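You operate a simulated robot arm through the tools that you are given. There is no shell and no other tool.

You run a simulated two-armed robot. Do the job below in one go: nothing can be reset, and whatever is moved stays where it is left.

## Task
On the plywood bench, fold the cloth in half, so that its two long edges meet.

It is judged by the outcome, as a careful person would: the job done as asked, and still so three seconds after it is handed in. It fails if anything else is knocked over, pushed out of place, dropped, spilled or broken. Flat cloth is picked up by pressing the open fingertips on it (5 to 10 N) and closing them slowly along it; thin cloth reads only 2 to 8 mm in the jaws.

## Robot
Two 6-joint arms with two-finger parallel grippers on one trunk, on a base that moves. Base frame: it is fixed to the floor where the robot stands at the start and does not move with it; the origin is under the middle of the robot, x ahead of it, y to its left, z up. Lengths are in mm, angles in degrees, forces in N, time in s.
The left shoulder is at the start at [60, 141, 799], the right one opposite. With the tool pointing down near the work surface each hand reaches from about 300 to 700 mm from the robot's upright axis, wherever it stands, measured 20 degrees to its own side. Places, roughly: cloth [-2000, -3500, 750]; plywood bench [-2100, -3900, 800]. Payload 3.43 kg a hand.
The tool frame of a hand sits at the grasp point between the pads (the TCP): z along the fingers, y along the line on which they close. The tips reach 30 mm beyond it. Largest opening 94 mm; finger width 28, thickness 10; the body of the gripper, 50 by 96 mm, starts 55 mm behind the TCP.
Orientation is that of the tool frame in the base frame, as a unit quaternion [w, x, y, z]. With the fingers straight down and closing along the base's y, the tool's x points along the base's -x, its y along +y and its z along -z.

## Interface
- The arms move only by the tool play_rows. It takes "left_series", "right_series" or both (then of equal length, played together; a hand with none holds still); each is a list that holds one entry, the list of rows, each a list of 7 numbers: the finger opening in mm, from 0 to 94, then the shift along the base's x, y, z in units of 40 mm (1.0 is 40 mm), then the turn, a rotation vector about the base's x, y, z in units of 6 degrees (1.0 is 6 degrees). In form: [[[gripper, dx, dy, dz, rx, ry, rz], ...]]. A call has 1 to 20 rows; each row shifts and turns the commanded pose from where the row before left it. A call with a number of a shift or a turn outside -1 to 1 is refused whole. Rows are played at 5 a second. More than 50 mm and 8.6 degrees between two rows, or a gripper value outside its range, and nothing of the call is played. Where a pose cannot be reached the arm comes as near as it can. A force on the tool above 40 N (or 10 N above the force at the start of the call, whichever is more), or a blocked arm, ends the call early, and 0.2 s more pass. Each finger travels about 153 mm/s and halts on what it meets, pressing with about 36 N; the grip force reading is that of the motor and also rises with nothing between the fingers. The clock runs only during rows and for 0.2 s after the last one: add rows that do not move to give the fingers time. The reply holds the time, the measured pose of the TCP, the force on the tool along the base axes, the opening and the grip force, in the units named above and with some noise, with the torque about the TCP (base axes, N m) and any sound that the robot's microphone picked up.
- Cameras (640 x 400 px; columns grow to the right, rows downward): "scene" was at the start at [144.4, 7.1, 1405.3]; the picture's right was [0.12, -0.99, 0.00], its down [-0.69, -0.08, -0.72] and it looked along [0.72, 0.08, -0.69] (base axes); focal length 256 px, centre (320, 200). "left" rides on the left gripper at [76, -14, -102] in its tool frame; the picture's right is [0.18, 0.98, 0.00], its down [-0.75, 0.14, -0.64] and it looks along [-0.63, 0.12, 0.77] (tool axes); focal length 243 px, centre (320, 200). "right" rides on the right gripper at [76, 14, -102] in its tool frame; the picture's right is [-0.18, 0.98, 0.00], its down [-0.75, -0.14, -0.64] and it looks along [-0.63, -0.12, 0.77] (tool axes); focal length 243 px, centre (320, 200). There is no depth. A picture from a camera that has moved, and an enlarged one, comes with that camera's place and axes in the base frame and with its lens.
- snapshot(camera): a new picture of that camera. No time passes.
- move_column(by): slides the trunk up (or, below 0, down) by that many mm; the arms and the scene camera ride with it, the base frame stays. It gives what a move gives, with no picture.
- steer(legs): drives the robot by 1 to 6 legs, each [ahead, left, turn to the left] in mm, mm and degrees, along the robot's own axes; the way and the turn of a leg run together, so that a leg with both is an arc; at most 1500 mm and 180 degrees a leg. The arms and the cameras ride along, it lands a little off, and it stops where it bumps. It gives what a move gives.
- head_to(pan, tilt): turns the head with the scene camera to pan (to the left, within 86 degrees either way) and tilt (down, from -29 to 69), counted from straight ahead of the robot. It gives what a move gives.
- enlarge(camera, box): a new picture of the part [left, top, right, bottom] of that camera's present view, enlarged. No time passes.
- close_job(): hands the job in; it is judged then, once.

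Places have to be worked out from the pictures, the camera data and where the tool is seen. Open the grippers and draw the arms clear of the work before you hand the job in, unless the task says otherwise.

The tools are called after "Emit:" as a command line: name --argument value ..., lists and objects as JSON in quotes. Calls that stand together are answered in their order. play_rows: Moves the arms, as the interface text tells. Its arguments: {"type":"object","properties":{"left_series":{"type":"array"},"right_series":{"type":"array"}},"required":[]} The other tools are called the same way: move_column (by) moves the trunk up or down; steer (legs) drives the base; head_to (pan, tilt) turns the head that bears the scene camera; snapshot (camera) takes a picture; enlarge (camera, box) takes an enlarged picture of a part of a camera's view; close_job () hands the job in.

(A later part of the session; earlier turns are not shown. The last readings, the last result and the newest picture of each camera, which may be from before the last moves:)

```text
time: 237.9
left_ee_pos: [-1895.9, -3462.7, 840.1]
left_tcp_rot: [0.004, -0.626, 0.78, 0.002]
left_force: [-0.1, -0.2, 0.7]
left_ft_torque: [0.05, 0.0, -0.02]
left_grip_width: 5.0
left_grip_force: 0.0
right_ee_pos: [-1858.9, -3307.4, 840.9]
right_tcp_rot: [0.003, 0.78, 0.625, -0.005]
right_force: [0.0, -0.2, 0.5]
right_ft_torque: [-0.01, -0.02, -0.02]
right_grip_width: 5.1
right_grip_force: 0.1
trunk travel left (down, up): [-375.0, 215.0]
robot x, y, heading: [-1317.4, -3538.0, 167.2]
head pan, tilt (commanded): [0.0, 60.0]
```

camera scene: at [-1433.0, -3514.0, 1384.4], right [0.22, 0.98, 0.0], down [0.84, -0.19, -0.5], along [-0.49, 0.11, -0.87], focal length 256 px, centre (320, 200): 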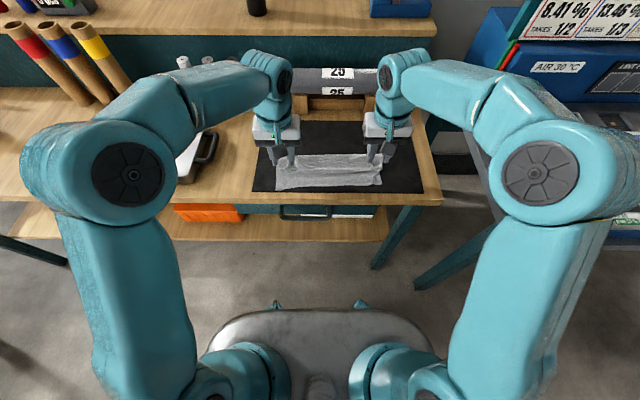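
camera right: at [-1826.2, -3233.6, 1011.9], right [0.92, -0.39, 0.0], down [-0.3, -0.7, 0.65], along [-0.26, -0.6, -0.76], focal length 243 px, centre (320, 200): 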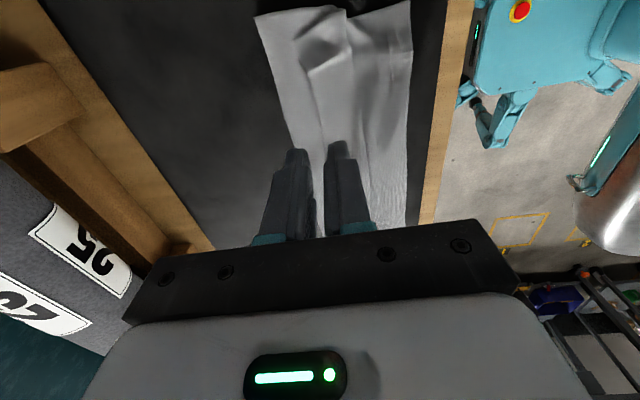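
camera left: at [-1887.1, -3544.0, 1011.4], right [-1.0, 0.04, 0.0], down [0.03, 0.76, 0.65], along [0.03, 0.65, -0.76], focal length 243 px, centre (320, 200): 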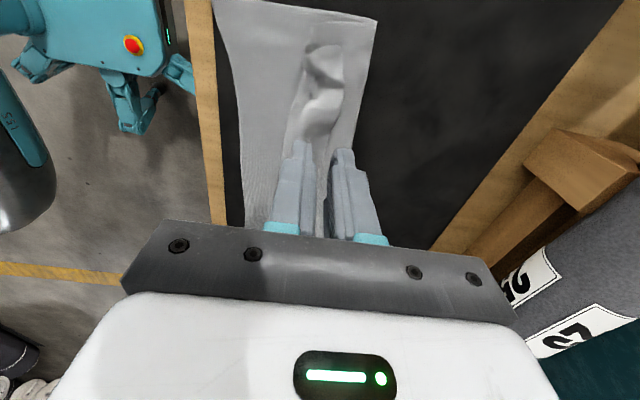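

Emit:
play_rows --left_series '[[[5, 0, 0, -0.03, 0, 0, 0], [5, 0, 0, -0.02, 0, 0, 0], [5, 0, 0, 0, 0, 0, 0]]]' --right_series '[[[5, 0, 0, -0.03, 0, 0, 0], [5, 0, 0, -0.02, 0, 0, 0], [5, 0, 0, 0, 0, 0, 0]]]'

```text
time: 238.7
left_ee_pos: [-1895.5, -3462.1, 838.3]
left_tcp_rot: [0.003, -0.625, 0.78, 0.002]
left_force: [-1.0, 0.2, 0.0]
left_ft_torque: [-0.02, 0.02, 0.01]
left_grip_width: 5.1
left_grip_force: 0.0
right_ee_pos: [-1857.9, -3306.7, 839.7]
right_tcp_rot: [0.003, 0.78, 0.625, -0.005]
right_force: [0.1, 0.4, -0.1]
right_ft_torque: [-0.03, 0.01, -0.02]
right_grip_width: 5.1
right_grip_force: 0.2
trunk travel left (down, up): [-375.0, 215.0]
robot x, y, heading: [-1311.1, -3541.7, 167.3]
head pan, tilt (commanded): [0.0, 60.0]
```

Still no load; 2 mm lower.

Emit:
play_rows --left_series '[[[5, 0, 0, -0.025, 0, 0, 0], [5, 0, 0, -0.02, 0, 0, 0], [5, 0, 0, 0, 0, 0, 0]]]' --right_series '[[[5, 0, 0, -0.025, 0, 0, 0], [5, 0, 0, -0.025, 0, 0, 0], [5, 0, 0, 0, 0, 0, 0]]]'

```text
time: 239.5
left_ee_pos: [-1895.0, -3462.0, 836.6]
left_tcp_rot: [0.004, -0.625, 0.78, 0.004]
left_force: [-1.0, -0.1, 0.6]
left_ft_torque: [0.01, 0.0, 0.0]
left_grip_width: 4.8
left_grip_force: 0.1
right_ee_pos: [-1858.7, -3305.8, 837.8]
right_tcp_rot: [0.003, 0.78, 0.626, -0.005]
right_force: [-0.1, -0.3, 0.5]
right_ft_torque: [0.01, -0.03, -0.01]
right_grip_width: 5.0
right_grip_force: 0.1
trunk travel left (down, up): [-375.0, 215.0]
robot x, y, heading: [-1317.1, -3540.2, 167.0]
head pan, tilt (commanded): [0.0, 60.0]
```

Emit:
play_rows --left_series '[[[5, 0, 0, -0.015, 0, 0, 0], [5, 0, 0, -0.01, 0, 0, 0], [5, 0, 0, 0, 0, 0, 0]]]' --right_series '[[[5, 0, 0, -0.02, 0, 0, 0], [5, 0, 0, -0.015, 0, 0, 0], [5, 0, 0, 0, 0, 0, 0]]]'

Emit:
enlarge --camera "left" --box '[200, 60, 440, 210]'

Emit:
enlarge --camera "right" --box '[200, 60, 440, 210]'

```text
time: 240.3
left_ee_pos: [-1895.7, -3462.5, 835.7]
left_tcp_rot: [0.003, -0.625, 0.781, 0.003]
left_force: [1.2, 0.0, 2.0]
left_ft_torque: [0.0, 0.02, 0.01]
left_grip_width: 5.0
left_grip_force: 0.1
right_ee_pos: [-1858.5, -3306.8, 836.3]
right_tcp_rot: [0.004, 0.78, 0.626, -0.005]
right_force: [0.4, 0.3, -0.5]
right_ft_torque: [0.0, -0.01, -0.02]
right_grip_width: 5.1
right_grip_force: 0.0
trunk travel left (down, up): [-375.0, 215.0]
robot x, y, heading: [-1315.7, -3535.2, 167.1]
head pan, tilt (commanded): [0.0, 60.0]
```

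```text
2.67 times, centred on (320, 135) of left
camera zoom: at [-1898.5, -3541.3, 936.4], right [-1.0, 0.03, 0.0], down [0.03, 0.76, 0.65], along [0.02, 0.65, -0.76], focal length 647 px, centre (320, 373)
```

zoom: 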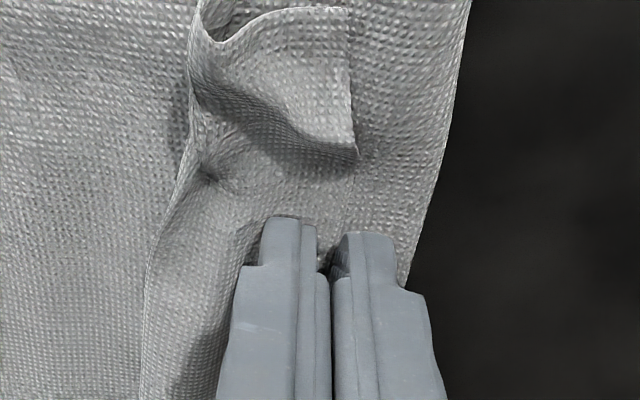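

```text
2.67 times, centred on (320, 135) of right
camera zoom: at [-1827.5, -3233.0, 938.2], right [0.92, -0.39, 0.0], down [-0.3, -0.7, 0.65], along [-0.26, -0.6, -0.76], focal length 647 px, centre (320, 373)
```

zoom: 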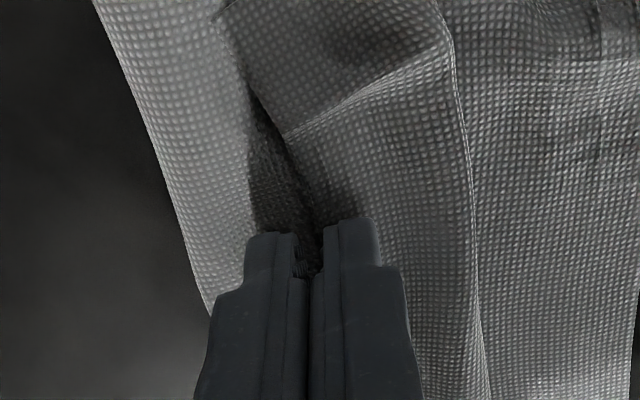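

Left begins to press (2 N). I lower the right ~1 mm and the left 0.3 mm.

Emit:
play_rows --left_series '[[[5, 0, 0, -0.008, 0, 0, 0], [5, 0, 0, 0, 0, 0, 0], [5, 0, 0, 0, 0, 0, 0]]]' --right_series '[[[5, 0, 0, -0.0125, 0, 0, 0], [5, 0, 0, -0.0125, 0, 0, 0], [5, 0, 0, 0, 0, 0, 0]]]'

```text
time: 241.1
left_ee_pos: [-1895.8, -3462.6, 835.6]
left_tcp_rot: [0.004, -0.625, 0.78, 0.003]
left_force: [0.3, 1.1, 2.1]
left_ft_torque: [0.0, 0.0, -0.02]
left_grip_width: 4.8
left_grip_force: 0.1
right_ee_pos: [-1858.3, -3306.7, 835.7]
right_tcp_rot: [0.002, 0.781, 0.625, -0.004]
right_force: [0.4, 0.9, 1.1]
right_ft_torque: [0.02, 0.0, -0.03]
right_grip_width: 5.0
right_grip_force: 0.1
trunk travel left (down, up): [-375.0, 215.0]
robot x, y, heading: [-1313.0, -3535.6, 167.2]
head pan, tilt (commanded): [0.0, 60.0]
```

Light contact on both. I press ~0.3 mm more and open slowly, shifting the hands forward so the back fingers stay fixed and the front fingers drag the strip's edge forward.

Emit:
play_rows --left_series '[[[5, 0, 0, -0.008, 0, 0, 0], [7.5, 0.0305, -0.007, 0, 0, 0, 0], [10, 0.0305, -0.007, 0, 0, 0, 0], [12.5, 0.0305, -0.007, 0, 0, 0, 0], [15, 0.0305, -0.007, 0, 0, 0, 0], [17.5, 0.0305, -0.007, 0, 0, 0, 0], [20, 0.0305, -0.007, 0, 0, 0, 0], [22.5, 0.0305, -0.007, 0, 0, 0, 0], [25, 0.0305, -0.007, 0, 0, 0, 0], [27.5, 0.0305, -0.007, 0, 0, 0, 0], [30, 0.0305, -0.007, 0, 0, 0, 0], [30, 0, 0, 0, 0, 0, 0]]]' --right_series '[[[5, 0, 0, -0.01, 0, 0, 0], [7.5, 0.0305, -0.007, 0, 0, 0, 0], [10, 0.0305, -0.007, 0, 0, 0, 0], [12.5, 0.0305, -0.007, 0, 0, 0, 0], [15, 0.0305, -0.007, 0, 0, 0, 0], [17.5, 0.0305, -0.007, 0, 0, 0, 0], [20, 0.0305, -0.007, 0, 0, 0, 0], [22.5, 0.0305, -0.007, 0, 0, 0, 0], [25, 0.0305, -0.007, 0, 0, 0, 0], [27.5, 0.0305, -0.007, 0, 0, 0, 0], [30, 0.0305, -0.007, 0, 0, 0, 0], [30, 0, 0, 0, 0, 0, 0]]]'

Emit:
enlarge --camera "left" --box '[200, 60, 440, 210]'

Emit:
enlarge --camera "right" --box '[200, 60, 440, 210]'

Emit:
enlarge --camera "scene" --box '[270, 145, 390, 195]'

```text
time: 243.7
left_ee_pos: [-1883.7, -3463.7, 834.5]
left_tcp_rot: [0.003, -0.625, 0.781, 0.003]
left_force: [-1.4, 1.0, 4.1]
left_ft_torque: [-0.02, -0.02, -0.04]
left_grip_width: 28.8
left_grip_force: 0.0
right_ee_pos: [-1846.3, -3310.4, 835.5]
right_tcp_rot: [0.002, 0.78, 0.626, -0.005]
right_force: [-3.1, 0.5, 6.8]
right_ft_torque: [0.02, -0.06, 0.0]
right_grip_width: 28.3
right_grip_force: 0.0
trunk travel left (down, up): [-375.0, 215.0]
robot x, y, heading: [-1311.9, -3539.2, 167.0]
head pan, tilt (commanded): [0.0, 60.0]
```

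```text
2.67 times, centred on (320, 135) of left
camera zoom: at [-1886.4, -3544.4, 936.2], right [-1.0, 0.03, 0.0], down [0.03, 0.76, 0.65], along [0.02, 0.65, -0.76], focal length 647 px, centre (320, 373)
```

zoom: 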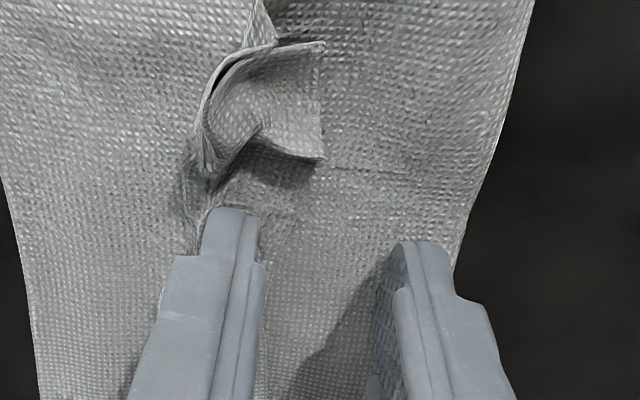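

```text
2.67 times, centred on (320, 135) of right
camera zoom: at [-1815.4, -3235.9, 937.1], right [0.92, -0.39, 0.0], down [-0.3, -0.7, 0.65], along [-0.26, -0.6, -0.76], focal length 647 px, centre (320, 373)
```

zoom: 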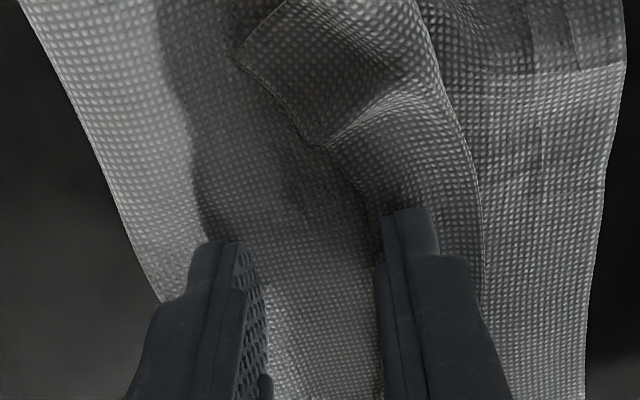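

```text
5.33 times, centred on (330, 170) of scene
camera zoom: at [-1433.9, -3513.8, 1384.3], right [0.22, 0.98, 0.0], down [0.84, -0.19, -0.5], along [-0.49, 0.11, -0.87], focal length 1368 px, centre (267, 360)
```

zoom: 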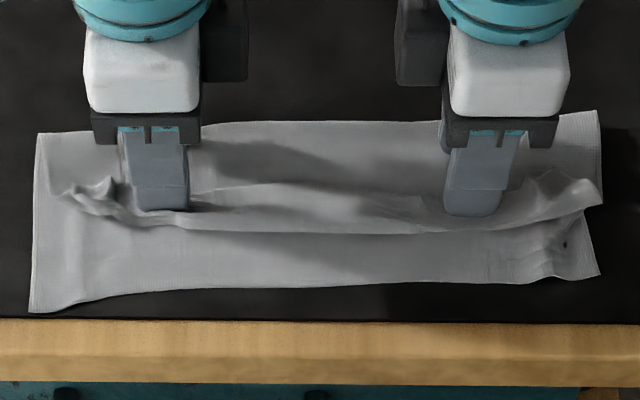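

It works: the strip's free edge follows the front fingers and the curl is rolling forward. I continue the stroke.

Emit:
play_rows --left_series '[[[32.5, 0.0305, -0.007, 0, 0, 0, 0], [35, 0.0305, -0.007, 0, 0, 0, 0], [37.5, 0.0305, -0.007, 0, 0, 0, 0], [40, 0.0305, -0.007, 0, 0, 0, 0], [42.5, 0.0305, -0.007, 0, 0, 0, 0], [45, 0.0305, -0.007, 0, 0, 0, 0], [47.5, 0.0305, -0.007, 0, 0, 0, 0], [50, 0.0305, -0.007, 0, 0, 0, 0], [52.5, 0.0305, -0.007, 0, 0, 0, 0], [55, 0.0305, -0.007, 0, 0, 0, 0], [55, 0, 0, 0, 0, 0, 0]]]' --right_series '[[[32.5, 0.0305, -0.007, 0, 0, 0, 0], [35, 0.0305, -0.007, 0, 0, 0, 0], [37.5, 0.0305, -0.007, 0, 0, 0, 0], [40, 0.0305, -0.007, 0, 0, 0, 0], [42.5, 0.0305, -0.007, 0, 0, 0, 0], [45, 0.0305, -0.007, 0, 0, 0, 0], [47.5, 0.0305, -0.007, 0, 0, 0, 0], [50, 0.0305, -0.007, 0, 0, 0, 0], [52.5, 0.0305, -0.007, 0, 0, 0, 0], [55, 0.0305, -0.007, 0, 0, 0, 0], [55, 0, 0, 0, 0, 0, 0]]]'

Emit:
enlarge --camera "left" --box '[200, 60, 440, 210]'

Emit:
enlarge --camera "right" --box '[200, 60, 440, 210]'

Emit:
enlarge --camera "scene" --box '[270, 145, 390, 195]'

```text
time: 246.1
left_ee_pos: [-1871.9, -3467.6, 834.4]
left_tcp_rot: [0.004, -0.625, 0.78, 0.003]
left_force: [-2.0, 0.7, 5.0]
left_ft_torque: [-0.03, -0.08, -0.01]
left_grip_width: 52.9
left_grip_force: 0.0
right_ee_pos: [-1834.4, -3314.1, 834.7]
right_tcp_rot: [0.003, 0.781, 0.625, -0.005]
right_force: [0.1, -1.0, 5.6]
right_ft_torque: [0.01, -0.09, -0.02]
right_grip_width: 52.0
right_grip_force: 0.0
trunk travel left (down, up): [-375.0, 215.0]
robot x, y, heading: [-1315.3, -3537.1, 167.1]
head pan, tilt (commanded): [0.0, 60.0]
```

```text
2.67 times, centred on (320, 135) of left
camera zoom: at [-1874.0, -3547.7, 936.1], right [-1.0, 0.03, 0.0], down [0.03, 0.76, 0.65], along [0.02, 0.65, -0.76], focal length 647 px, centre (320, 373)
```

zoom: 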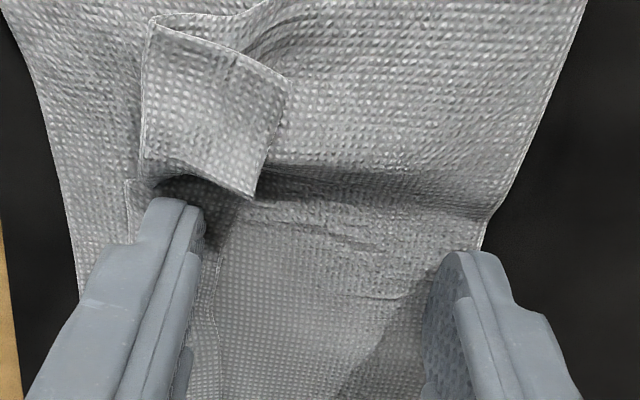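

```text
2.67 times, centred on (320, 135) of right
camera zoom: at [-1803.2, -3239.5, 937.2], right [0.92, -0.39, 0.0], down [-0.3, -0.7, 0.65], along [-0.26, -0.6, -0.76], focal length 647 px, centre (320, 373)
```

zoom: 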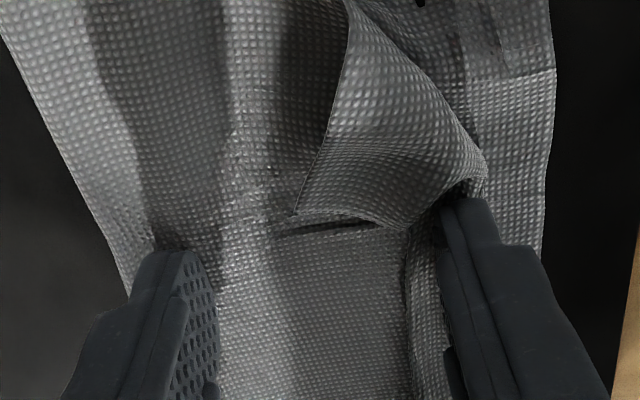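

```text
5.33 times, centred on (330, 170) of scene
camera zoom: at [-1433.6, -3513.8, 1384.3], right [0.22, 0.98, 0.0], down [0.84, -0.19, -0.5], along [-0.49, 0.11, -0.87], focal length 1368 px, centre (267, 360)
```

zoom: 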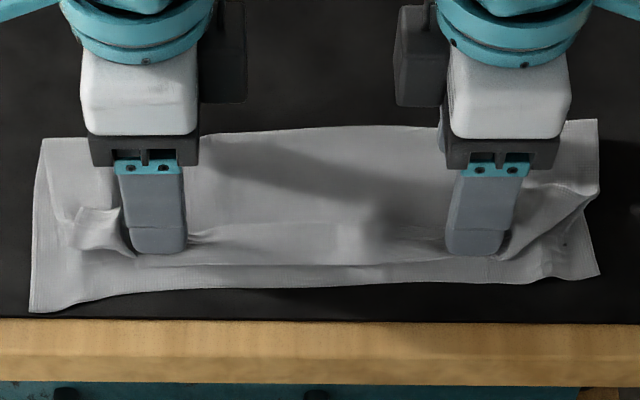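

The curl has rolled close to the front edge; I continue the stroke to 80 mm opening to flip the last part.

Emit:
play_rows --left_series '[[[57.5, 0.0305, -0.007, 0, 0, 0, 0], [60, 0.0305, -0.007, 0, 0, 0, 0], [62.5, 0.0305, -0.007, 0, 0, 0, 0], [65, 0.0305, -0.007, 0, 0, 0, 0], [67.5, 0.0305, -0.007, 0, 0, 0, 0], [70, 0.0305, -0.007, 0, 0, 0, 0], [72.5, 0.0305, -0.007, 0, 0, 0, 0], [75, 0.0305, -0.007, 0, 0, 0, 0], [75, 0, 0, 0, 0, 0, 0]]]' --right_series '[[[57.5, 0.0305, -0.007, 0, 0, 0, 0], [60, 0.0305, -0.007, 0, 0, 0, 0], [62.5, 0.0305, -0.007, 0, 0, 0, 0], [65, 0.0305, -0.007, 0, 0, 0, 0], [67.5, 0.0305, -0.007, 0, 0, 0, 0], [70, 0.0305, -0.007, 0, 0, 0, 0], [72.5, 0.0305, -0.007, 0, 0, 0, 0], [75, 0.0305, -0.007, 0, 0, 0, 0], [75, 0, 0, 0, 0, 0, 0]]]'

Emit:
enlarge --camera "left" --box '[180, 50, 460, 225]'

Emit:
enlarge --camera "right" --box '[180, 50, 460, 225]'

Emit:
enlarge --camera "scene" --box '[270, 145, 390, 195]'

```text
time: 248.1
left_ee_pos: [-1861.0, -3469.7, 834.9]
left_tcp_rot: [0.004, -0.625, 0.781, 0.003]
left_force: [-3.5, 0.6, 9.8]
left_ft_torque: [-0.12, -0.24, 0.02]
left_grip_width: 72.8
left_grip_force: 0.1
right_ee_pos: [-1824.4, -3315.1, 834.5]
right_tcp_rot: [0.002, 0.78, 0.625, -0.005]
right_force: [0.7, -1.7, 2.0]
right_ft_torque: [-0.03, 0.08, 0.04]
right_grip_width: 74.0
right_grip_force: 0.1
trunk travel left (down, up): [-375.0, 215.0]
robot x, y, heading: [-1316.5, -3539.5, 167.1]
head pan, tilt (commanded): [0.0, 60.0]
```

```text
2.29 times, centred on (320, 138) of left
camera zoom: at [-1864.5, -3549.8, 936.2], right [-1.0, 0.03, 0.0], down [0.03, 0.76, 0.65], along [0.02, 0.65, -0.76], focal length 555 px, centre (320, 343)
```

zoom: 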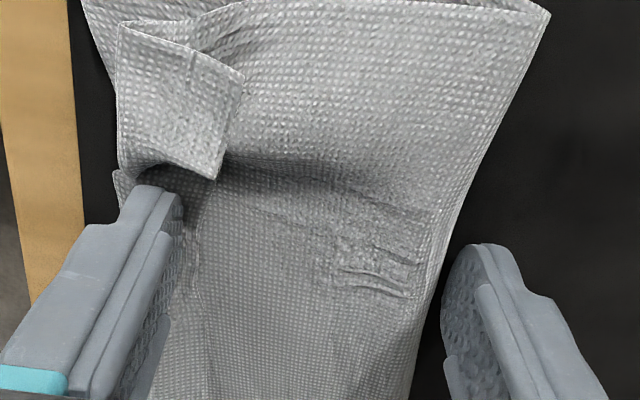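

```text
2.29 times, centred on (320, 138) of right
camera zoom: at [-1792.9, -3241.5, 937.0], right [0.92, -0.39, 0.0], down [-0.3, -0.7, 0.65], along [-0.26, -0.6, -0.76], focal length 555 px, centre (320, 343)
```

zoom: 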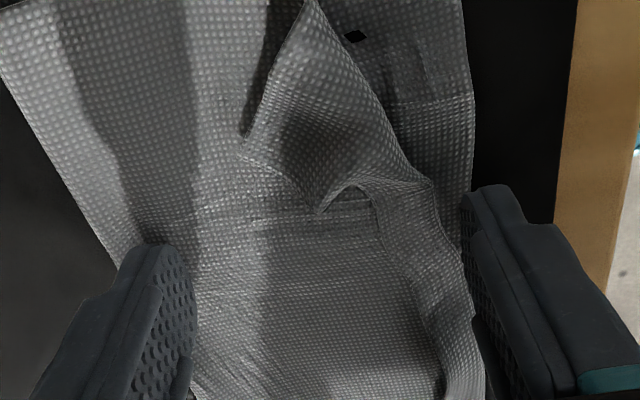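

```text
5.33 times, centred on (330, 170) of scene
camera zoom: at [-1433.5, -3513.8, 1384.3], right [0.22, 0.98, 0.0], down [0.84, -0.19, -0.5], along [-0.49, 0.11, -0.87], focal length 1368 px, centre (267, 360)
```

zoom: 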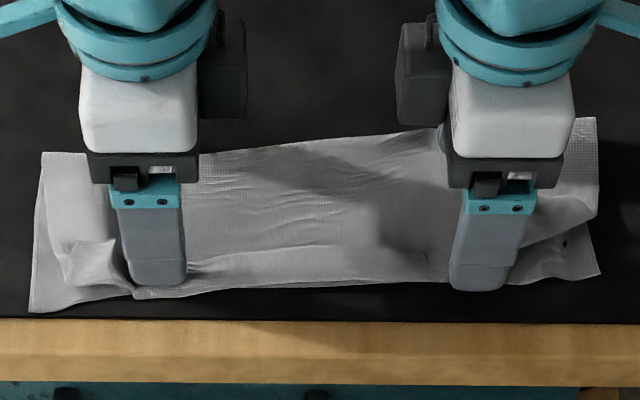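

The strip has mostly rolled out between the hands (the left back finger slipped off the fold at the end). I lift both hands 60 mm and look.

Emit:
play_rows --left_series '[[[75, 0, 0, 0.4, 0, 0, 0], [75, -0.2, -0.1, 0.6, 0, 0, 0], [60, -0.6, -0.4, 0.5, 0, 0, 0], [40, -0.6, -0.4, 0, 0, 0, 0], [40, 0, -0.9, 0, 0, 0, 0], [40, 0, -0.9, 0, 0, 0, 0]]]' --right_series '[[[75, 0, 0, 0.4, 0, 0, 0], [75, -0.2, 0.1, 0.6, 0, 0, 0], [60, -0.6, 0.5, 0.5, 0, 0, 0], [40, -0.6, 0.5, 0, 0, 0, 0], [40, 0.2, 0.9, 0, 0, 0, 0], [40, 0.2, 0.9, 0, 0, 0, 0]]]'

Emit:
enlarge --camera "scene" --box '[270, 145, 390, 195]'

Emit:
snapshot --camera "left"

Emit:
snapshot --camera "right"

```text
time: 249.5
left_ee_pos: [-1918.7, -3579.2, 893.6]
left_tcp_rot: [0.004, -0.625, 0.781, 0.001]
left_force: [0.2, -0.6, 0.0]
left_ft_torque: [0.01, -0.03, 0.03]
left_grip_width: 40.3
left_grip_force: 0.1
right_ee_pos: [-1864.5, -3198.1, 894.4]
right_tcp_rot: [0.003, 0.781, 0.625, -0.004]
right_force: [-0.4, -0.2, 0.1]
right_ft_torque: [-0.01, 0.0, -0.01]
right_grip_width: 39.9
right_grip_force: 0.1
trunk travel left (down, up): [-375.0, 215.0]
robot x, y, heading: [-1308.7, -3541.5, 167.1]
head pan, tilt (commanded): [0.0, 60.0]
```

```text
5.33 times, centred on (330, 170) of scene
camera zoom: at [-1436.1, -3513.3, 1384.0], right [0.22, 0.98, 0.0], down [0.85, -0.19, -0.5], along [-0.49, 0.11, -0.87], focal length 1368 px, centre (267, 360)
```

zoom: 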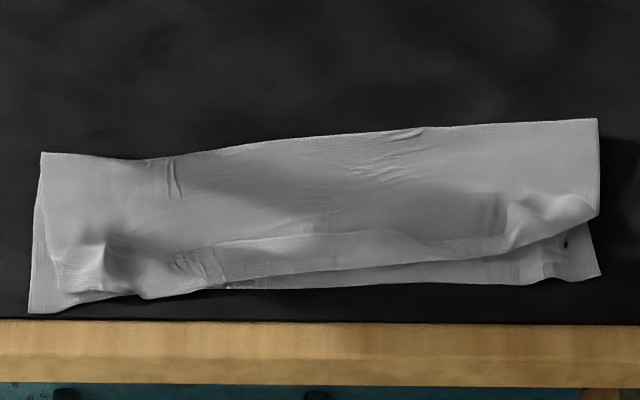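

```text
taken
camera left: at [-1922.3, -3657.6, 994.0], right [-1.0, 0.04, 0.0], down [0.02, 0.76, 0.65], along [0.03, 0.65, -0.76], focal length 243 px, centre (320, 200)
```

left: 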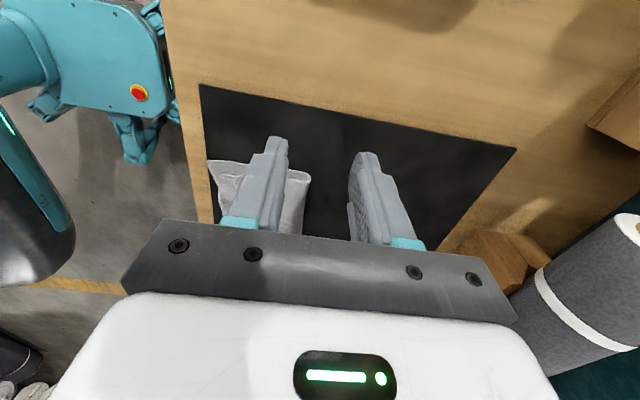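

```text
taken
camera right: at [-1834.8, -3123.8, 995.5], right [0.92, -0.39, 0.0], down [-0.3, -0.7, 0.65], along [-0.26, -0.6, -0.76], focal length 243 px, centre (320, 200)
```

right: 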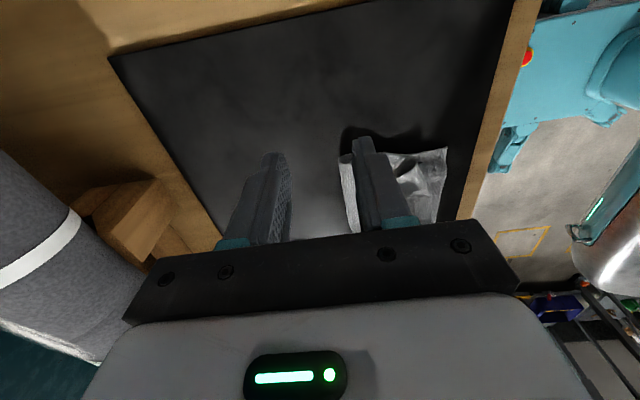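

A strip of ~20 mm is still curled along the front (free edge ≈1003–1014, curl front ≈980–999). I repeat the press-and-spread at two inner positions, pinning the upper layer just behind the strip's edge.

Emit:
play_rows --left_series '[[[5, 0.554, 0.796, 0, 0, 0, 0], [5, 0.554, 0.796, 0, 0, 0, 0], [5, 0.554, 0.796, 0, 0, 0, 0], [5, 0.554, 0.796, 0, 0, 0, 0], [5, 0, 0, -0.6, 0, 0, 0], [5, 0, 0, -0.6, 0, 0, 0], [5, 0, 0, 0, 0, 0, 0]]]' --right_series '[[[5, 0.336, -0.8125, 0, 0, 0, 0], [5, 0.336, -0.8125, 0, 0, 0, 0], [5, 0.336, -0.8125, 0, 0, 0, 0], [5, 0.336, -0.8125, 0, 0, 0, 0], [5, 0, 0, -0.6, 0, 0, 0], [5, 0, 0, -0.6, 0, 0, 0], [5, 0, 0, 0, 0, 0, 0]]]'

Emit:
enlarge --camera "left" --box '[180, 50, 460, 225]'

Emit:
enlarge --camera "right" --box '[180, 50, 460, 225]'

```text
time: 251.1
left_ee_pos: [-1829.0, -3451.6, 847.2]
left_tcp_rot: [0.004, -0.625, 0.78, 0.002]
left_force: [1.0, 0.3, 0.1]
left_ft_torque: [0.01, 0.02, 0.04]
left_grip_width: 4.8
left_grip_force: 0.0
right_ee_pos: [-1811.4, -3329.9, 847.4]
right_tcp_rot: [0.003, 0.78, 0.626, -0.005]
right_force: [-0.1, 0.6, 0.5]
right_ft_torque: [0.0, -0.01, 0.01]
right_grip_width: 5.1
right_grip_force: 0.0
trunk travel left (down, up): [-375.0, 215.0]
robot x, y, heading: [-1313.2, -3535.1, 167.3]
head pan, tilt (commanded): [0.0, 60.0]
```

```text
2.29 times, centred on (320, 138) of left
camera zoom: at [-1831.3, -3530.9, 948.3], right [-1.0, 0.03, 0.0], down [0.03, 0.76, 0.65], along [0.02, 0.65, -0.76], focal length 555 px, centre (320, 343)
```

zoom: 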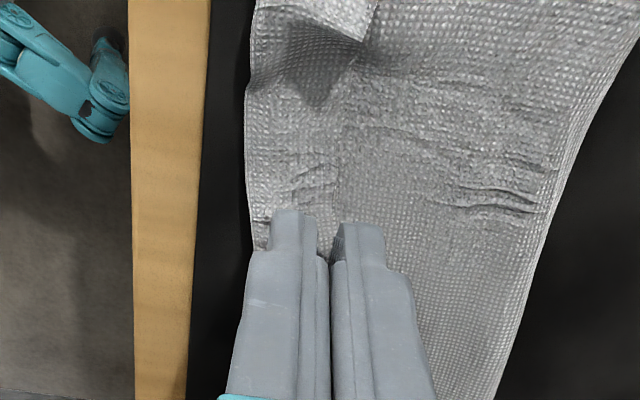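

```text
2.29 times, centred on (320, 138) of right
camera zoom: at [-1780.2, -3255.5, 949.0], right [0.92, -0.39, 0.0], down [-0.3, -0.7, 0.65], along [-0.26, -0.6, -0.76], focal length 555 px, centre (320, 343)
```

zoom: 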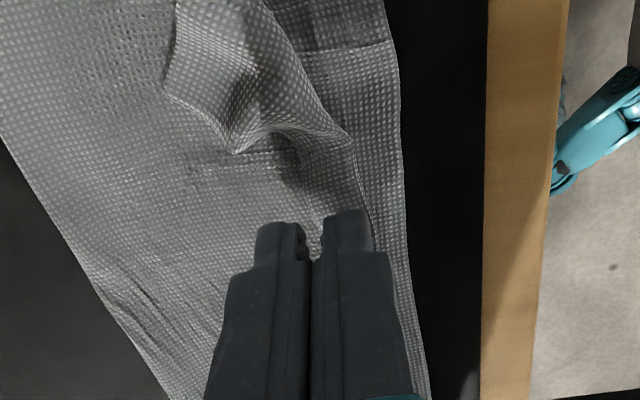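

Fingers are placed astride the strip's edge again. I lower towards contact.

Emit:
play_rows --left_series '[[[5, 0, 0, -0.15, 0, 0, 0], [5, 0, 0, -0.1, 0, 0, 0], [5, 0, 0, -0.02, 0, 0, 0], [5, 0, 0, 0, 0, 0, 0]]]' --right_series '[[[5, 0, 0, -0.15, 0, 0, 0], [5, 0, 0, -0.1, 0, 0, 0], [5, 0, 0, -0.02, 0, 0, 0], [5, 0, 0, 0, 0, 0, 0]]]'

```text
time: 252.1
left_ee_pos: [-1829.1, -3451.1, 837.1]
left_tcp_rot: [0.003, -0.626, 0.78, 0.003]
left_force: [0.4, 0.4, 0.2]
left_ft_torque: [-0.02, -0.01, -0.02]
left_grip_width: 5.1
left_grip_force: 0.0
right_ee_pos: [-1812.2, -3328.9, 836.8]
right_tcp_rot: [0.003, 0.78, 0.625, -0.004]
right_force: [0.7, 0.2, 0.2]
right_ft_torque: [-0.04, 0.04, 0.0]
right_grip_width: 4.9
right_grip_force: 0.1
trunk travel left (down, up): [-375.0, 215.0]
robot x, y, heading: [-1314.2, -3541.0, 167.2]
head pan, tilt (commanded): [0.0, 60.0]
```

Emit:
play_rows --left_series '[[[5, 0, 0, -0.02, 0, 0, 0], [5, 0, 0, -0.015, 0, 0, 0], [5, 0, 0, 0, 0, 0, 0]]]' --right_series '[[[5, 0, 0, -0.02, 0, 0, 0], [5, 0, 0, -0.015, 0, 0, 0], [5, 0, 0, 0, 0, 0, 0]]]'

```text
time: 252.9
left_ee_pos: [-1829.4, -3451.4, 835.9]
left_tcp_rot: [0.004, -0.625, 0.781, 0.003]
left_force: [0.1, 0.9, 2.8]
left_ft_torque: [0.04, -0.02, 0.01]
left_grip_width: 5.0
left_grip_force: 0.1
right_ee_pos: [-1811.8, -3330.5, 835.2]
right_tcp_rot: [0.002, 0.78, 0.626, -0.005]
right_force: [-0.8, 1.3, 5.9]
right_ft_torque: [0.04, -0.04, 0.01]
right_grip_width: 4.7
right_grip_force: 0.1
trunk travel left (down, up): [-375.0, 215.0]
robot x, y, heading: [-1313.8, -3534.3, 167.3]
head pan, tilt (commanded): [0.0, 60.0]
```

Contact at 2.8 and 5.9 N. I spread by ~32 mm.

Emit:
play_rows --left_series '[[[5, 0, 0, -0.006, 0, 0, 0], [7.5, 0.0305, -0.007, 0, 0, 0, 0], [10, 0.0305, -0.007, 0, 0, 0, 0], [12.5, 0.0305, -0.007, 0, 0, 0, 0], [15, 0.0305, -0.007, 0, 0, 0, 0], [17.5, 0.0305, -0.007, 0, 0, 0, 0], [20, 0.0305, -0.007, 0, 0, 0, 0], [22.5, 0.0305, -0.007, 0, 0, 0, 0], [25, 0.0305, -0.007, 0, 0, 0, 0], [27.5, 0.0305, -0.007, 0, 0, 0, 0], [30, 0.0305, -0.007, 0, 0, 0, 0], [32.5, 0.0305, -0.007, 0, 0, 0, 0], [35, 0.0305, -0.007, 0, 0, 0, 0], [37.5, 0.0305, -0.007, 0, 0, 0, 0], [37.5, 0, 0, 0, 0, 0, 0]]]' --right_series '[[[5, 0, 0, 0, 0, 0, 0], [7.5, 0.0305, -0.007, 0, 0, 0, 0], [10, 0.0305, -0.007, 0, 0, 0, 0], [12.5, 0.0305, -0.007, 0, 0, 0, 0], [15, 0.0305, -0.007, 0, 0, 0, 0], [17.5, 0.0305, -0.007, 0, 0, 0, 0], [20, 0.0305, -0.007, 0, 0, 0, 0], [22.5, 0.0305, -0.007, 0, 0, 0, 0], [25, 0.0305, -0.007, 0, 0, 0, 0], [27.5, 0.0305, -0.007, 0, 0, 0, 0], [30, 0.0305, -0.007, 0, 0, 0, 0], [32.5, 0.0305, -0.007, 0, 0, 0, 0], [35, 0.0305, -0.007, 0, 0, 0, 0], [37.5, 0.0305, -0.007, 0, 0, 0, 0], [37.5, 0, 0, 0, 0, 0, 0]]]'

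Emit:
enlarge --camera "left" --box '[180, 50, 460, 225]'

Emit:
enlarge --camera "right" --box '[180, 50, 460, 225]'

Emit:
enlarge --camera "scene" --box '[270, 145, 390, 195]'

```text
time: 256.1
left_ee_pos: [-1814.0, -3455.6, 834.6]
left_tcp_rot: [0.004, -0.625, 0.781, 0.004]
left_force: [-2.2, 2.3, 11.6]
left_ft_torque: [-0.04, 0.02, -0.06]
left_grip_width: 36.5
left_grip_force: 0.1
right_ee_pos: [-1795.4, -3333.2, 835.6]
right_tcp_rot: [0.002, 0.78, 0.625, -0.004]
right_force: [-2.2, -0.7, 4.8]
right_ft_torque: [-0.02, 0.03, -0.03]
right_grip_width: 36.0
right_grip_force: 0.0
trunk travel left (down, up): [-375.0, 215.0]
robot x, y, heading: [-1310.5, -3543.0, 167.3]
head pan, tilt (commanded): [0.0, 60.0]
```

```text
2.29 times, centred on (320, 138) of left
camera zoom: at [-1815.9, -3534.7, 935.7], right [-1.0, 0.03, 0.0], down [0.03, 0.76, 0.65], along [0.02, 0.65, -0.76], focal length 555 px, centre (320, 343)
```

zoom: 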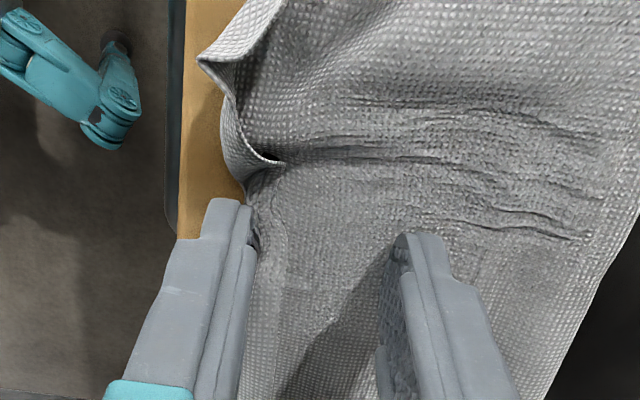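

```text
2.29 times, centred on (320, 138) of right
camera zoom: at [-1764.5, -3259.6, 936.8], right [0.92, -0.39, 0.0], down [-0.3, -0.7, 0.65], along [-0.26, -0.6, -0.76], focal length 555 px, centre (320, 343)
```

zoom: 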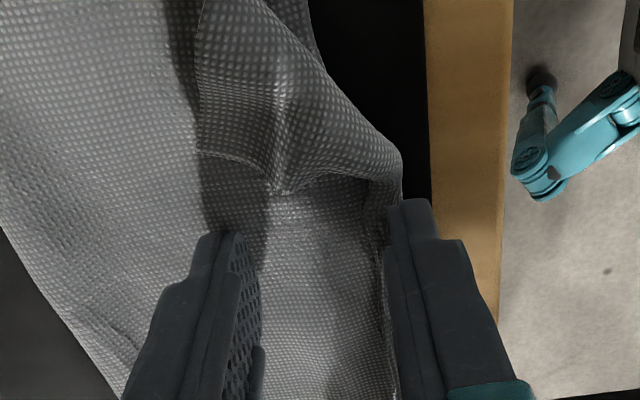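

```text
5.33 times, centred on (330, 170) of scene
camera zoom: at [-1433.6, -3513.9, 1384.3], right [0.22, 0.98, 0.0], down [0.84, -0.19, -0.5], along [-0.49, 0.11, -0.87], focal length 1368 px, centre (267, 360)
```

zoom: 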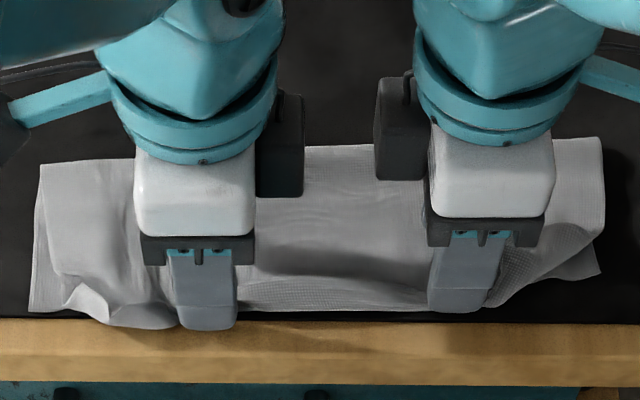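

I lift the hands and move them away to see the result.

Emit:
play_rows --left_series '[[[37.5, 0, 0, 0.4, 0, 0, 0], [37.5, -0.2, -0.1, 0.6, 0, 0, 0], [37.5, -0.8, -0.4, 0.5, 0, 0, 0], [37.5, -0.8, -0.6, 0, 0, 0, 0], [37.5, -0.4, -0.9, 0, 0, 0, 0], [37.5, 0, -0.9, 0, 0, 0, 0]]]' --right_series '[[[37.5, 0, 0, 0.4, 0, 0, 0], [37.5, -0.2, 0.1, 0.6, 0, 0, 0], [37.5, -0.8, 0.5, 0.5, 0, 0, 0], [37.5, -0.8, 0.7, 0, 0, 0, 0], [37.5, 0, 0.9, 0, 0, 0, 0], [37.5, 0.2, 0.9, 0, 0, 0, 0]]]'

Emit:
enlarge --camera "scene" --box '[270, 145, 390, 195]'

Emit:
snapshot --camera "left"

Emit:
snapshot --camera "right"

```text
time: 257.5
left_ee_pos: [-1899.7, -3570.1, 895.6]
left_tcp_rot: [0.004, -0.626, 0.78, 0.003]
left_force: [-1.3, 0.1, 0.1]
left_ft_torque: [-0.02, -0.01, -0.02]
left_grip_width: 37.6
left_grip_force: 0.2
right_ee_pos: [-1859.9, -3209.5, 893.2]
right_tcp_rot: [0.003, 0.78, 0.625, -0.005]
right_force: [-0.1, 0.2, -0.3]
right_ft_torque: [0.01, -0.03, 0.0]
right_grip_width: 37.4
right_grip_force: 0.1
trunk travel left (down, up): [-375.0, 215.0]
robot x, y, heading: [-1312.7, -3540.8, 166.9]
head pan, tilt (commanded): [0.0, 60.0]
```

```text
5.33 times, centred on (330, 170) of scene
camera zoom: at [-1434.3, -3513.5, 1384.2], right [0.22, 0.98, 0.0], down [0.84, -0.19, -0.5], along [-0.49, 0.11, -0.87], focal length 1368 px, centre (267, 360)
```

zoom: 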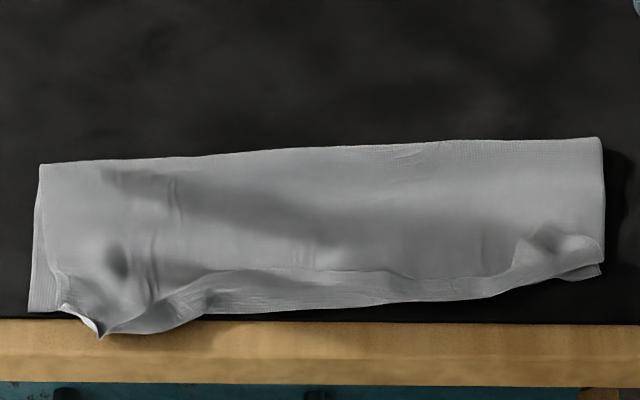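

```text
taken
camera left: at [-1903.6, -3650.4, 997.0], right [-1.0, 0.04, 0.0], down [0.03, 0.76, 0.65], along [0.02, 0.65, -0.76], focal length 243 px, centre (320, 200)
```

left: 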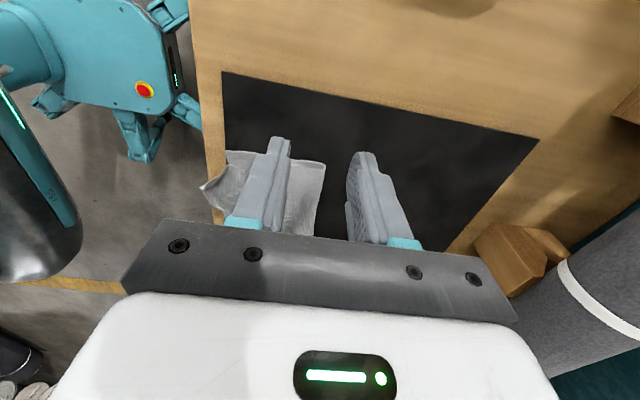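

```text
taken
camera right: at [-1829.1, -3134.7, 995.9], right [0.92, -0.39, 0.0], down [-0.3, -0.7, 0.65], along [-0.26, -0.6, -0.76], focal length 243 px, centre (320, 200)
```

right: 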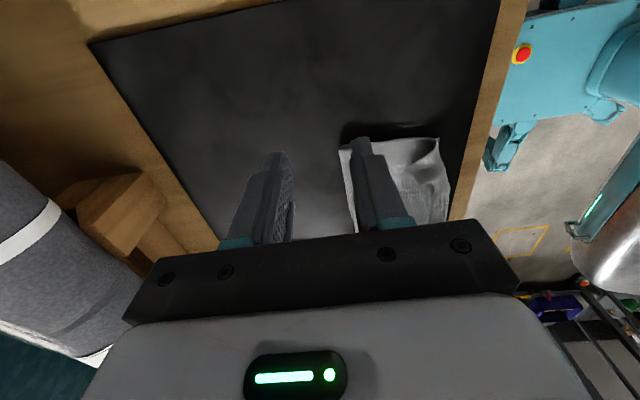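

The remaining strip (~22 mm) is like a small tube at the front and the cloth slid ~15 mm forward on the mat. I look at it closely from both sides before the next step.

Emit:
enlarge --camera "left" --box '[190, 130, 350, 230]'

Emit:
enlarge --camera "right" --box '[320, 110, 480, 210]'

Emit:
enlarge --camera "scene" --box '[290, 170, 370, 210]'

```text
4.00 times, centred on (270, 180) of left
camera zoom: at [-1903.6, -3650.4, 997.0], right [-1.0, 0.04, 0.0], down [0.03, 0.76, 0.65], along [0.02, 0.65, -0.76], focal length 970 px, centre (520, 280)
```

zoom: 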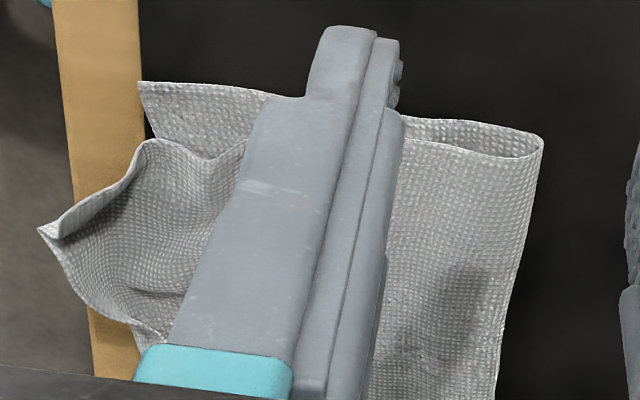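

```text
4.00 times, centred on (400, 160) of right
camera zoom: at [-1829.1, -3134.7, 995.9], right [0.92, -0.39, 0.0], down [-0.3, -0.7, 0.65], along [-0.26, -0.6, -0.76], focal length 970 px, centre (0, 360)
```

zoom: 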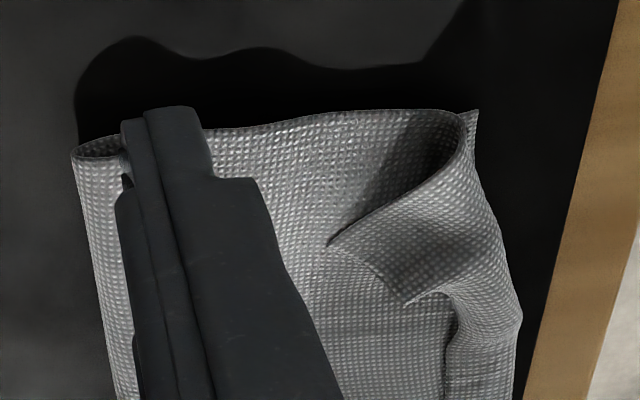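

```text
8.00 times, centred on (330, 190) of scene
camera zoom: at [-1434.3, -3513.5, 1384.2], right [0.22, 0.98, 0.0], down [0.84, -0.19, -0.5], along [-0.49, 0.11, -0.87], focal length 2052 px, centre (240, 280)
```

zoom: 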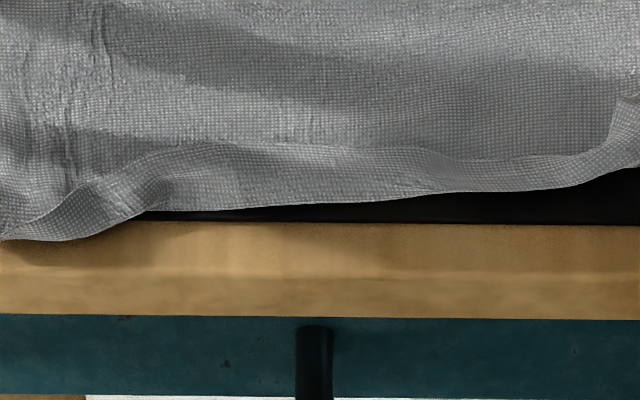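

The side views show the left end has already flipped outward while the middle/right part is an open curl standing up. I'll pin the folded cloth with the left hand (f≈1030, r≈−3770) and sweep the right hand's closed fingertips forward just above the upper layer to flip the curl over. First the left pin.

Emit:
play_rows --left_series '[[[30, 0.3, 0.8, 0, 0, 0, 0], [30, 0.3, 0.8, 0, 0, 0, 0], [30, 0.3, 0.8, 0, 0, 0, 0], [30, 0.295, 0.81, -0.4, 0, 0, 0], [30, 0, 0, -0.5, 0, 0, 0], [30, 0, 0, -0.45, 0, 0, 0], [30, 0, 0, 0, 0, 0, 0]]]' --right_series '[[[0, 0, 0, 0, 0, 0, 0], [0, 0, 0, 0, 0, 0, 0], [0, 0, 0, 0, 0, 0, 0], [0, 0, 0, 0, 0, 0, 0], [0, 0, 0, 0, 0, 0, 0], [0, 0, 0, 0, 0, 0, 0], [0, 0, 0, 0, 0, 0, 0]]]'

```text
time: 259.1
left_ee_pos: [-1854.9, -3444.7, 840.1]
left_tcp_rot: [0.004, -0.625, 0.78, 0.003]
left_force: [-0.5, 0.9, 0.2]
left_ft_torque: [-0.01, 0.0, -0.02]
left_grip_width: 30.1
left_grip_force: 0.0
right_ee_pos: [-1859.3, -3210.1, 894.1]
right_tcp_rot: [0.002, 0.78, 0.625, -0.004]
right_force: [0.3, 0.2, -0.1]
right_ft_torque: [0.01, 0.0, 0.0]
right_grip_width: 0.0
right_grip_force: 32.9
trunk travel left (down, up): [-375.0, 215.0]
robot x, y, heading: [-1317.0, -3542.2, 167.5]
head pan, tilt (commanded): [0.0, 60.0]
```

Emit:
play_rows --left_series '[[[30, 0, 0, -0.05, 0, 0, 0], [30, 0, 0, -0.025, 0, 0, 0], [30, 0, 0, -0.02, 0, 0, 0], [30, 0, 0, 0, 0, 0, 0]]]'

```text
time: 260.1
left_ee_pos: [-1853.2, -3442.6, 836.2]
left_tcp_rot: [0.004, -0.625, 0.781, 0.002]
left_force: [0.2, 0.5, -0.3]
left_ft_torque: [0.01, 0.05, -0.01]
left_grip_width: 30.0
left_grip_force: 0.1
right_ee_pos: [-1860.5, -3208.7, 894.8]
right_tcp_rot: [0.002, 0.78, 0.625, -0.005]
right_force: [-0.7, 0.4, 1.1]
right_ft_torque: [0.01, -0.02, 0.02]
right_grip_width: 0.3
right_grip_force: 32.9
trunk travel left (down, up): [-375.0, 215.0]
robot x, y, heading: [-1311.2, -3539.2, 167.4]
head pan, tilt (commanded): [0.0, 60.0]
```

I press the left ~1.2 mm further to pin, and bring the right hand behind the curl (f≈1015, r≈−3640).

Emit:
play_rows --left_series '[[[30, 0, 0, -0.015, 0, 0, 0], [30, 0, 0, -0.015, 0, 0, 0], [30, 0, 0, -0.008, 0, 0, 0], [30, 0, 0, 0, 0, 0, 0], [30, 0, 0, 0, 0, 0, 0], [30, 0, 0, 0, 0, 0, 0]]]' --right_series '[[[0, 0.328, -0.686, 0, 0, 0, 0], [0, 0.328, -0.686, 0, 0, 0, 0], [0, 0.328, -0.686, 0, 0, 0, 0], [0, 0.328, -0.686, 0, 0, 0, 0], [0, 0, 0, -0.6, 0, 0, 0], [0, 0, 0, 0, 0, 0, 0]]]'

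Emit:
enlarge --camera "right" --box '[200, 60, 440, 210]'

Emit:
enlarge --camera "scene" --box '[270, 145, 390, 195]'

```text
time: 261.5
left_ee_pos: [-1853.5, -3442.9, 835.6]
left_tcp_rot: [0.003, -0.625, 0.781, 0.003]
left_force: [0.1, 0.5, -0.1]
left_ft_torque: [-0.02, 0.02, 0.01]
left_grip_width: 30.0
left_grip_force: 0.0
right_ee_pos: [-1806.8, -3319.6, 871.0]
right_tcp_rot: [0.002, 0.78, 0.625, -0.006]
right_force: [-0.2, -0.4, 0.5]
right_ft_torque: [-0.01, 0.02, -0.03]
right_grip_width: 0.0
right_grip_force: 32.8
trunk travel left (down, up): [-375.0, 215.0]
robot x, y, heading: [-1312.4, -3537.8, 166.9]
head pan, tilt (commanded): [0.0, 60.0]
```

```text
2.67 times, centred on (320, 135) of right
camera zoom: at [-1775.6, -3245.1, 972.1], right [0.92, -0.39, 0.0], down [-0.3, -0.7, 0.65], along [-0.26, -0.6, -0.76], focal length 647 px, centre (320, 373)
```

zoom: 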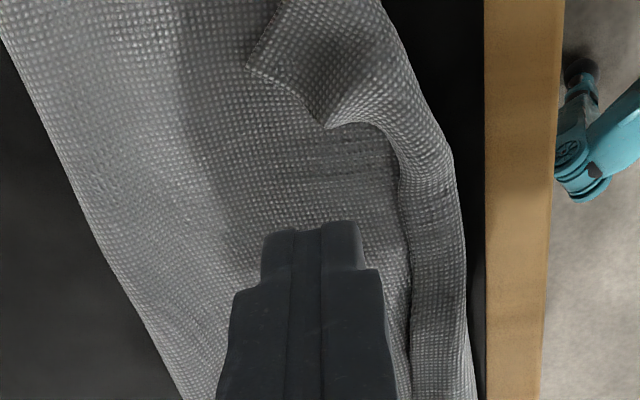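

```text
5.33 times, centred on (330, 170) of scene
camera zoom: at [-1434.0, -3513.9, 1384.2], right [0.22, 0.98, 0.0], down [0.84, -0.19, -0.5], along [-0.49, 0.11, -0.87], focal length 1368 px, centre (267, 360)
```

zoom: 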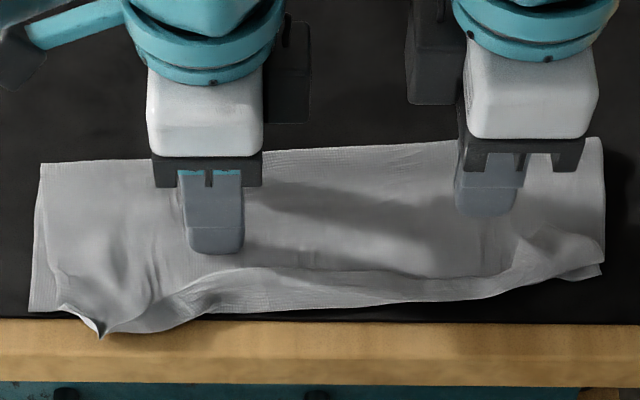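

The right fingertips sit behind the curl's free edge. I press the left 1 mm more to pin, lower the right to tip height ~5 mm above the upper layer, then sweep forward 70 mm.

Emit:
play_rows --left_series '[[[30, 0, 0, -0.0125, 0, 0, 0], [30, 0, 0, -0.0125, 0, 0, 0], [30, 0, 0, 0, 0, 0, 0]]]' --right_series '[[[0, 0, 0, -0.35, 0, 0, 0], [0, 0, 0, -0.36, 0, 0, 0], [0, 0, 0, 0, 0, 0, 0]]]'

```text
time: 262.3
left_ee_pos: [-1854.0, -3443.6, 835.1]
left_tcp_rot: [0.003, -0.625, 0.78, 0.002]
left_force: [1.2, -0.9, 5.3]
left_ft_torque: [-0.02, -0.03, -0.02]
left_grip_width: 30.5
left_grip_force: 0.0
right_ee_pos: [-1808.7, -3317.9, 842.0]
right_tcp_rot: [0.003, 0.781, 0.624, -0.005]
right_force: [0.2, 1.1, -0.9]
right_ft_torque: [-0.01, 0.02, -0.01]
right_grip_width: 0.2
right_grip_force: 32.8
trunk travel left (down, up): [-375.0, 215.0]
robot x, y, heading: [-1313.4, -3540.5, 167.1]
head pan, tilt (commanded): [0.0, 60.0]
```

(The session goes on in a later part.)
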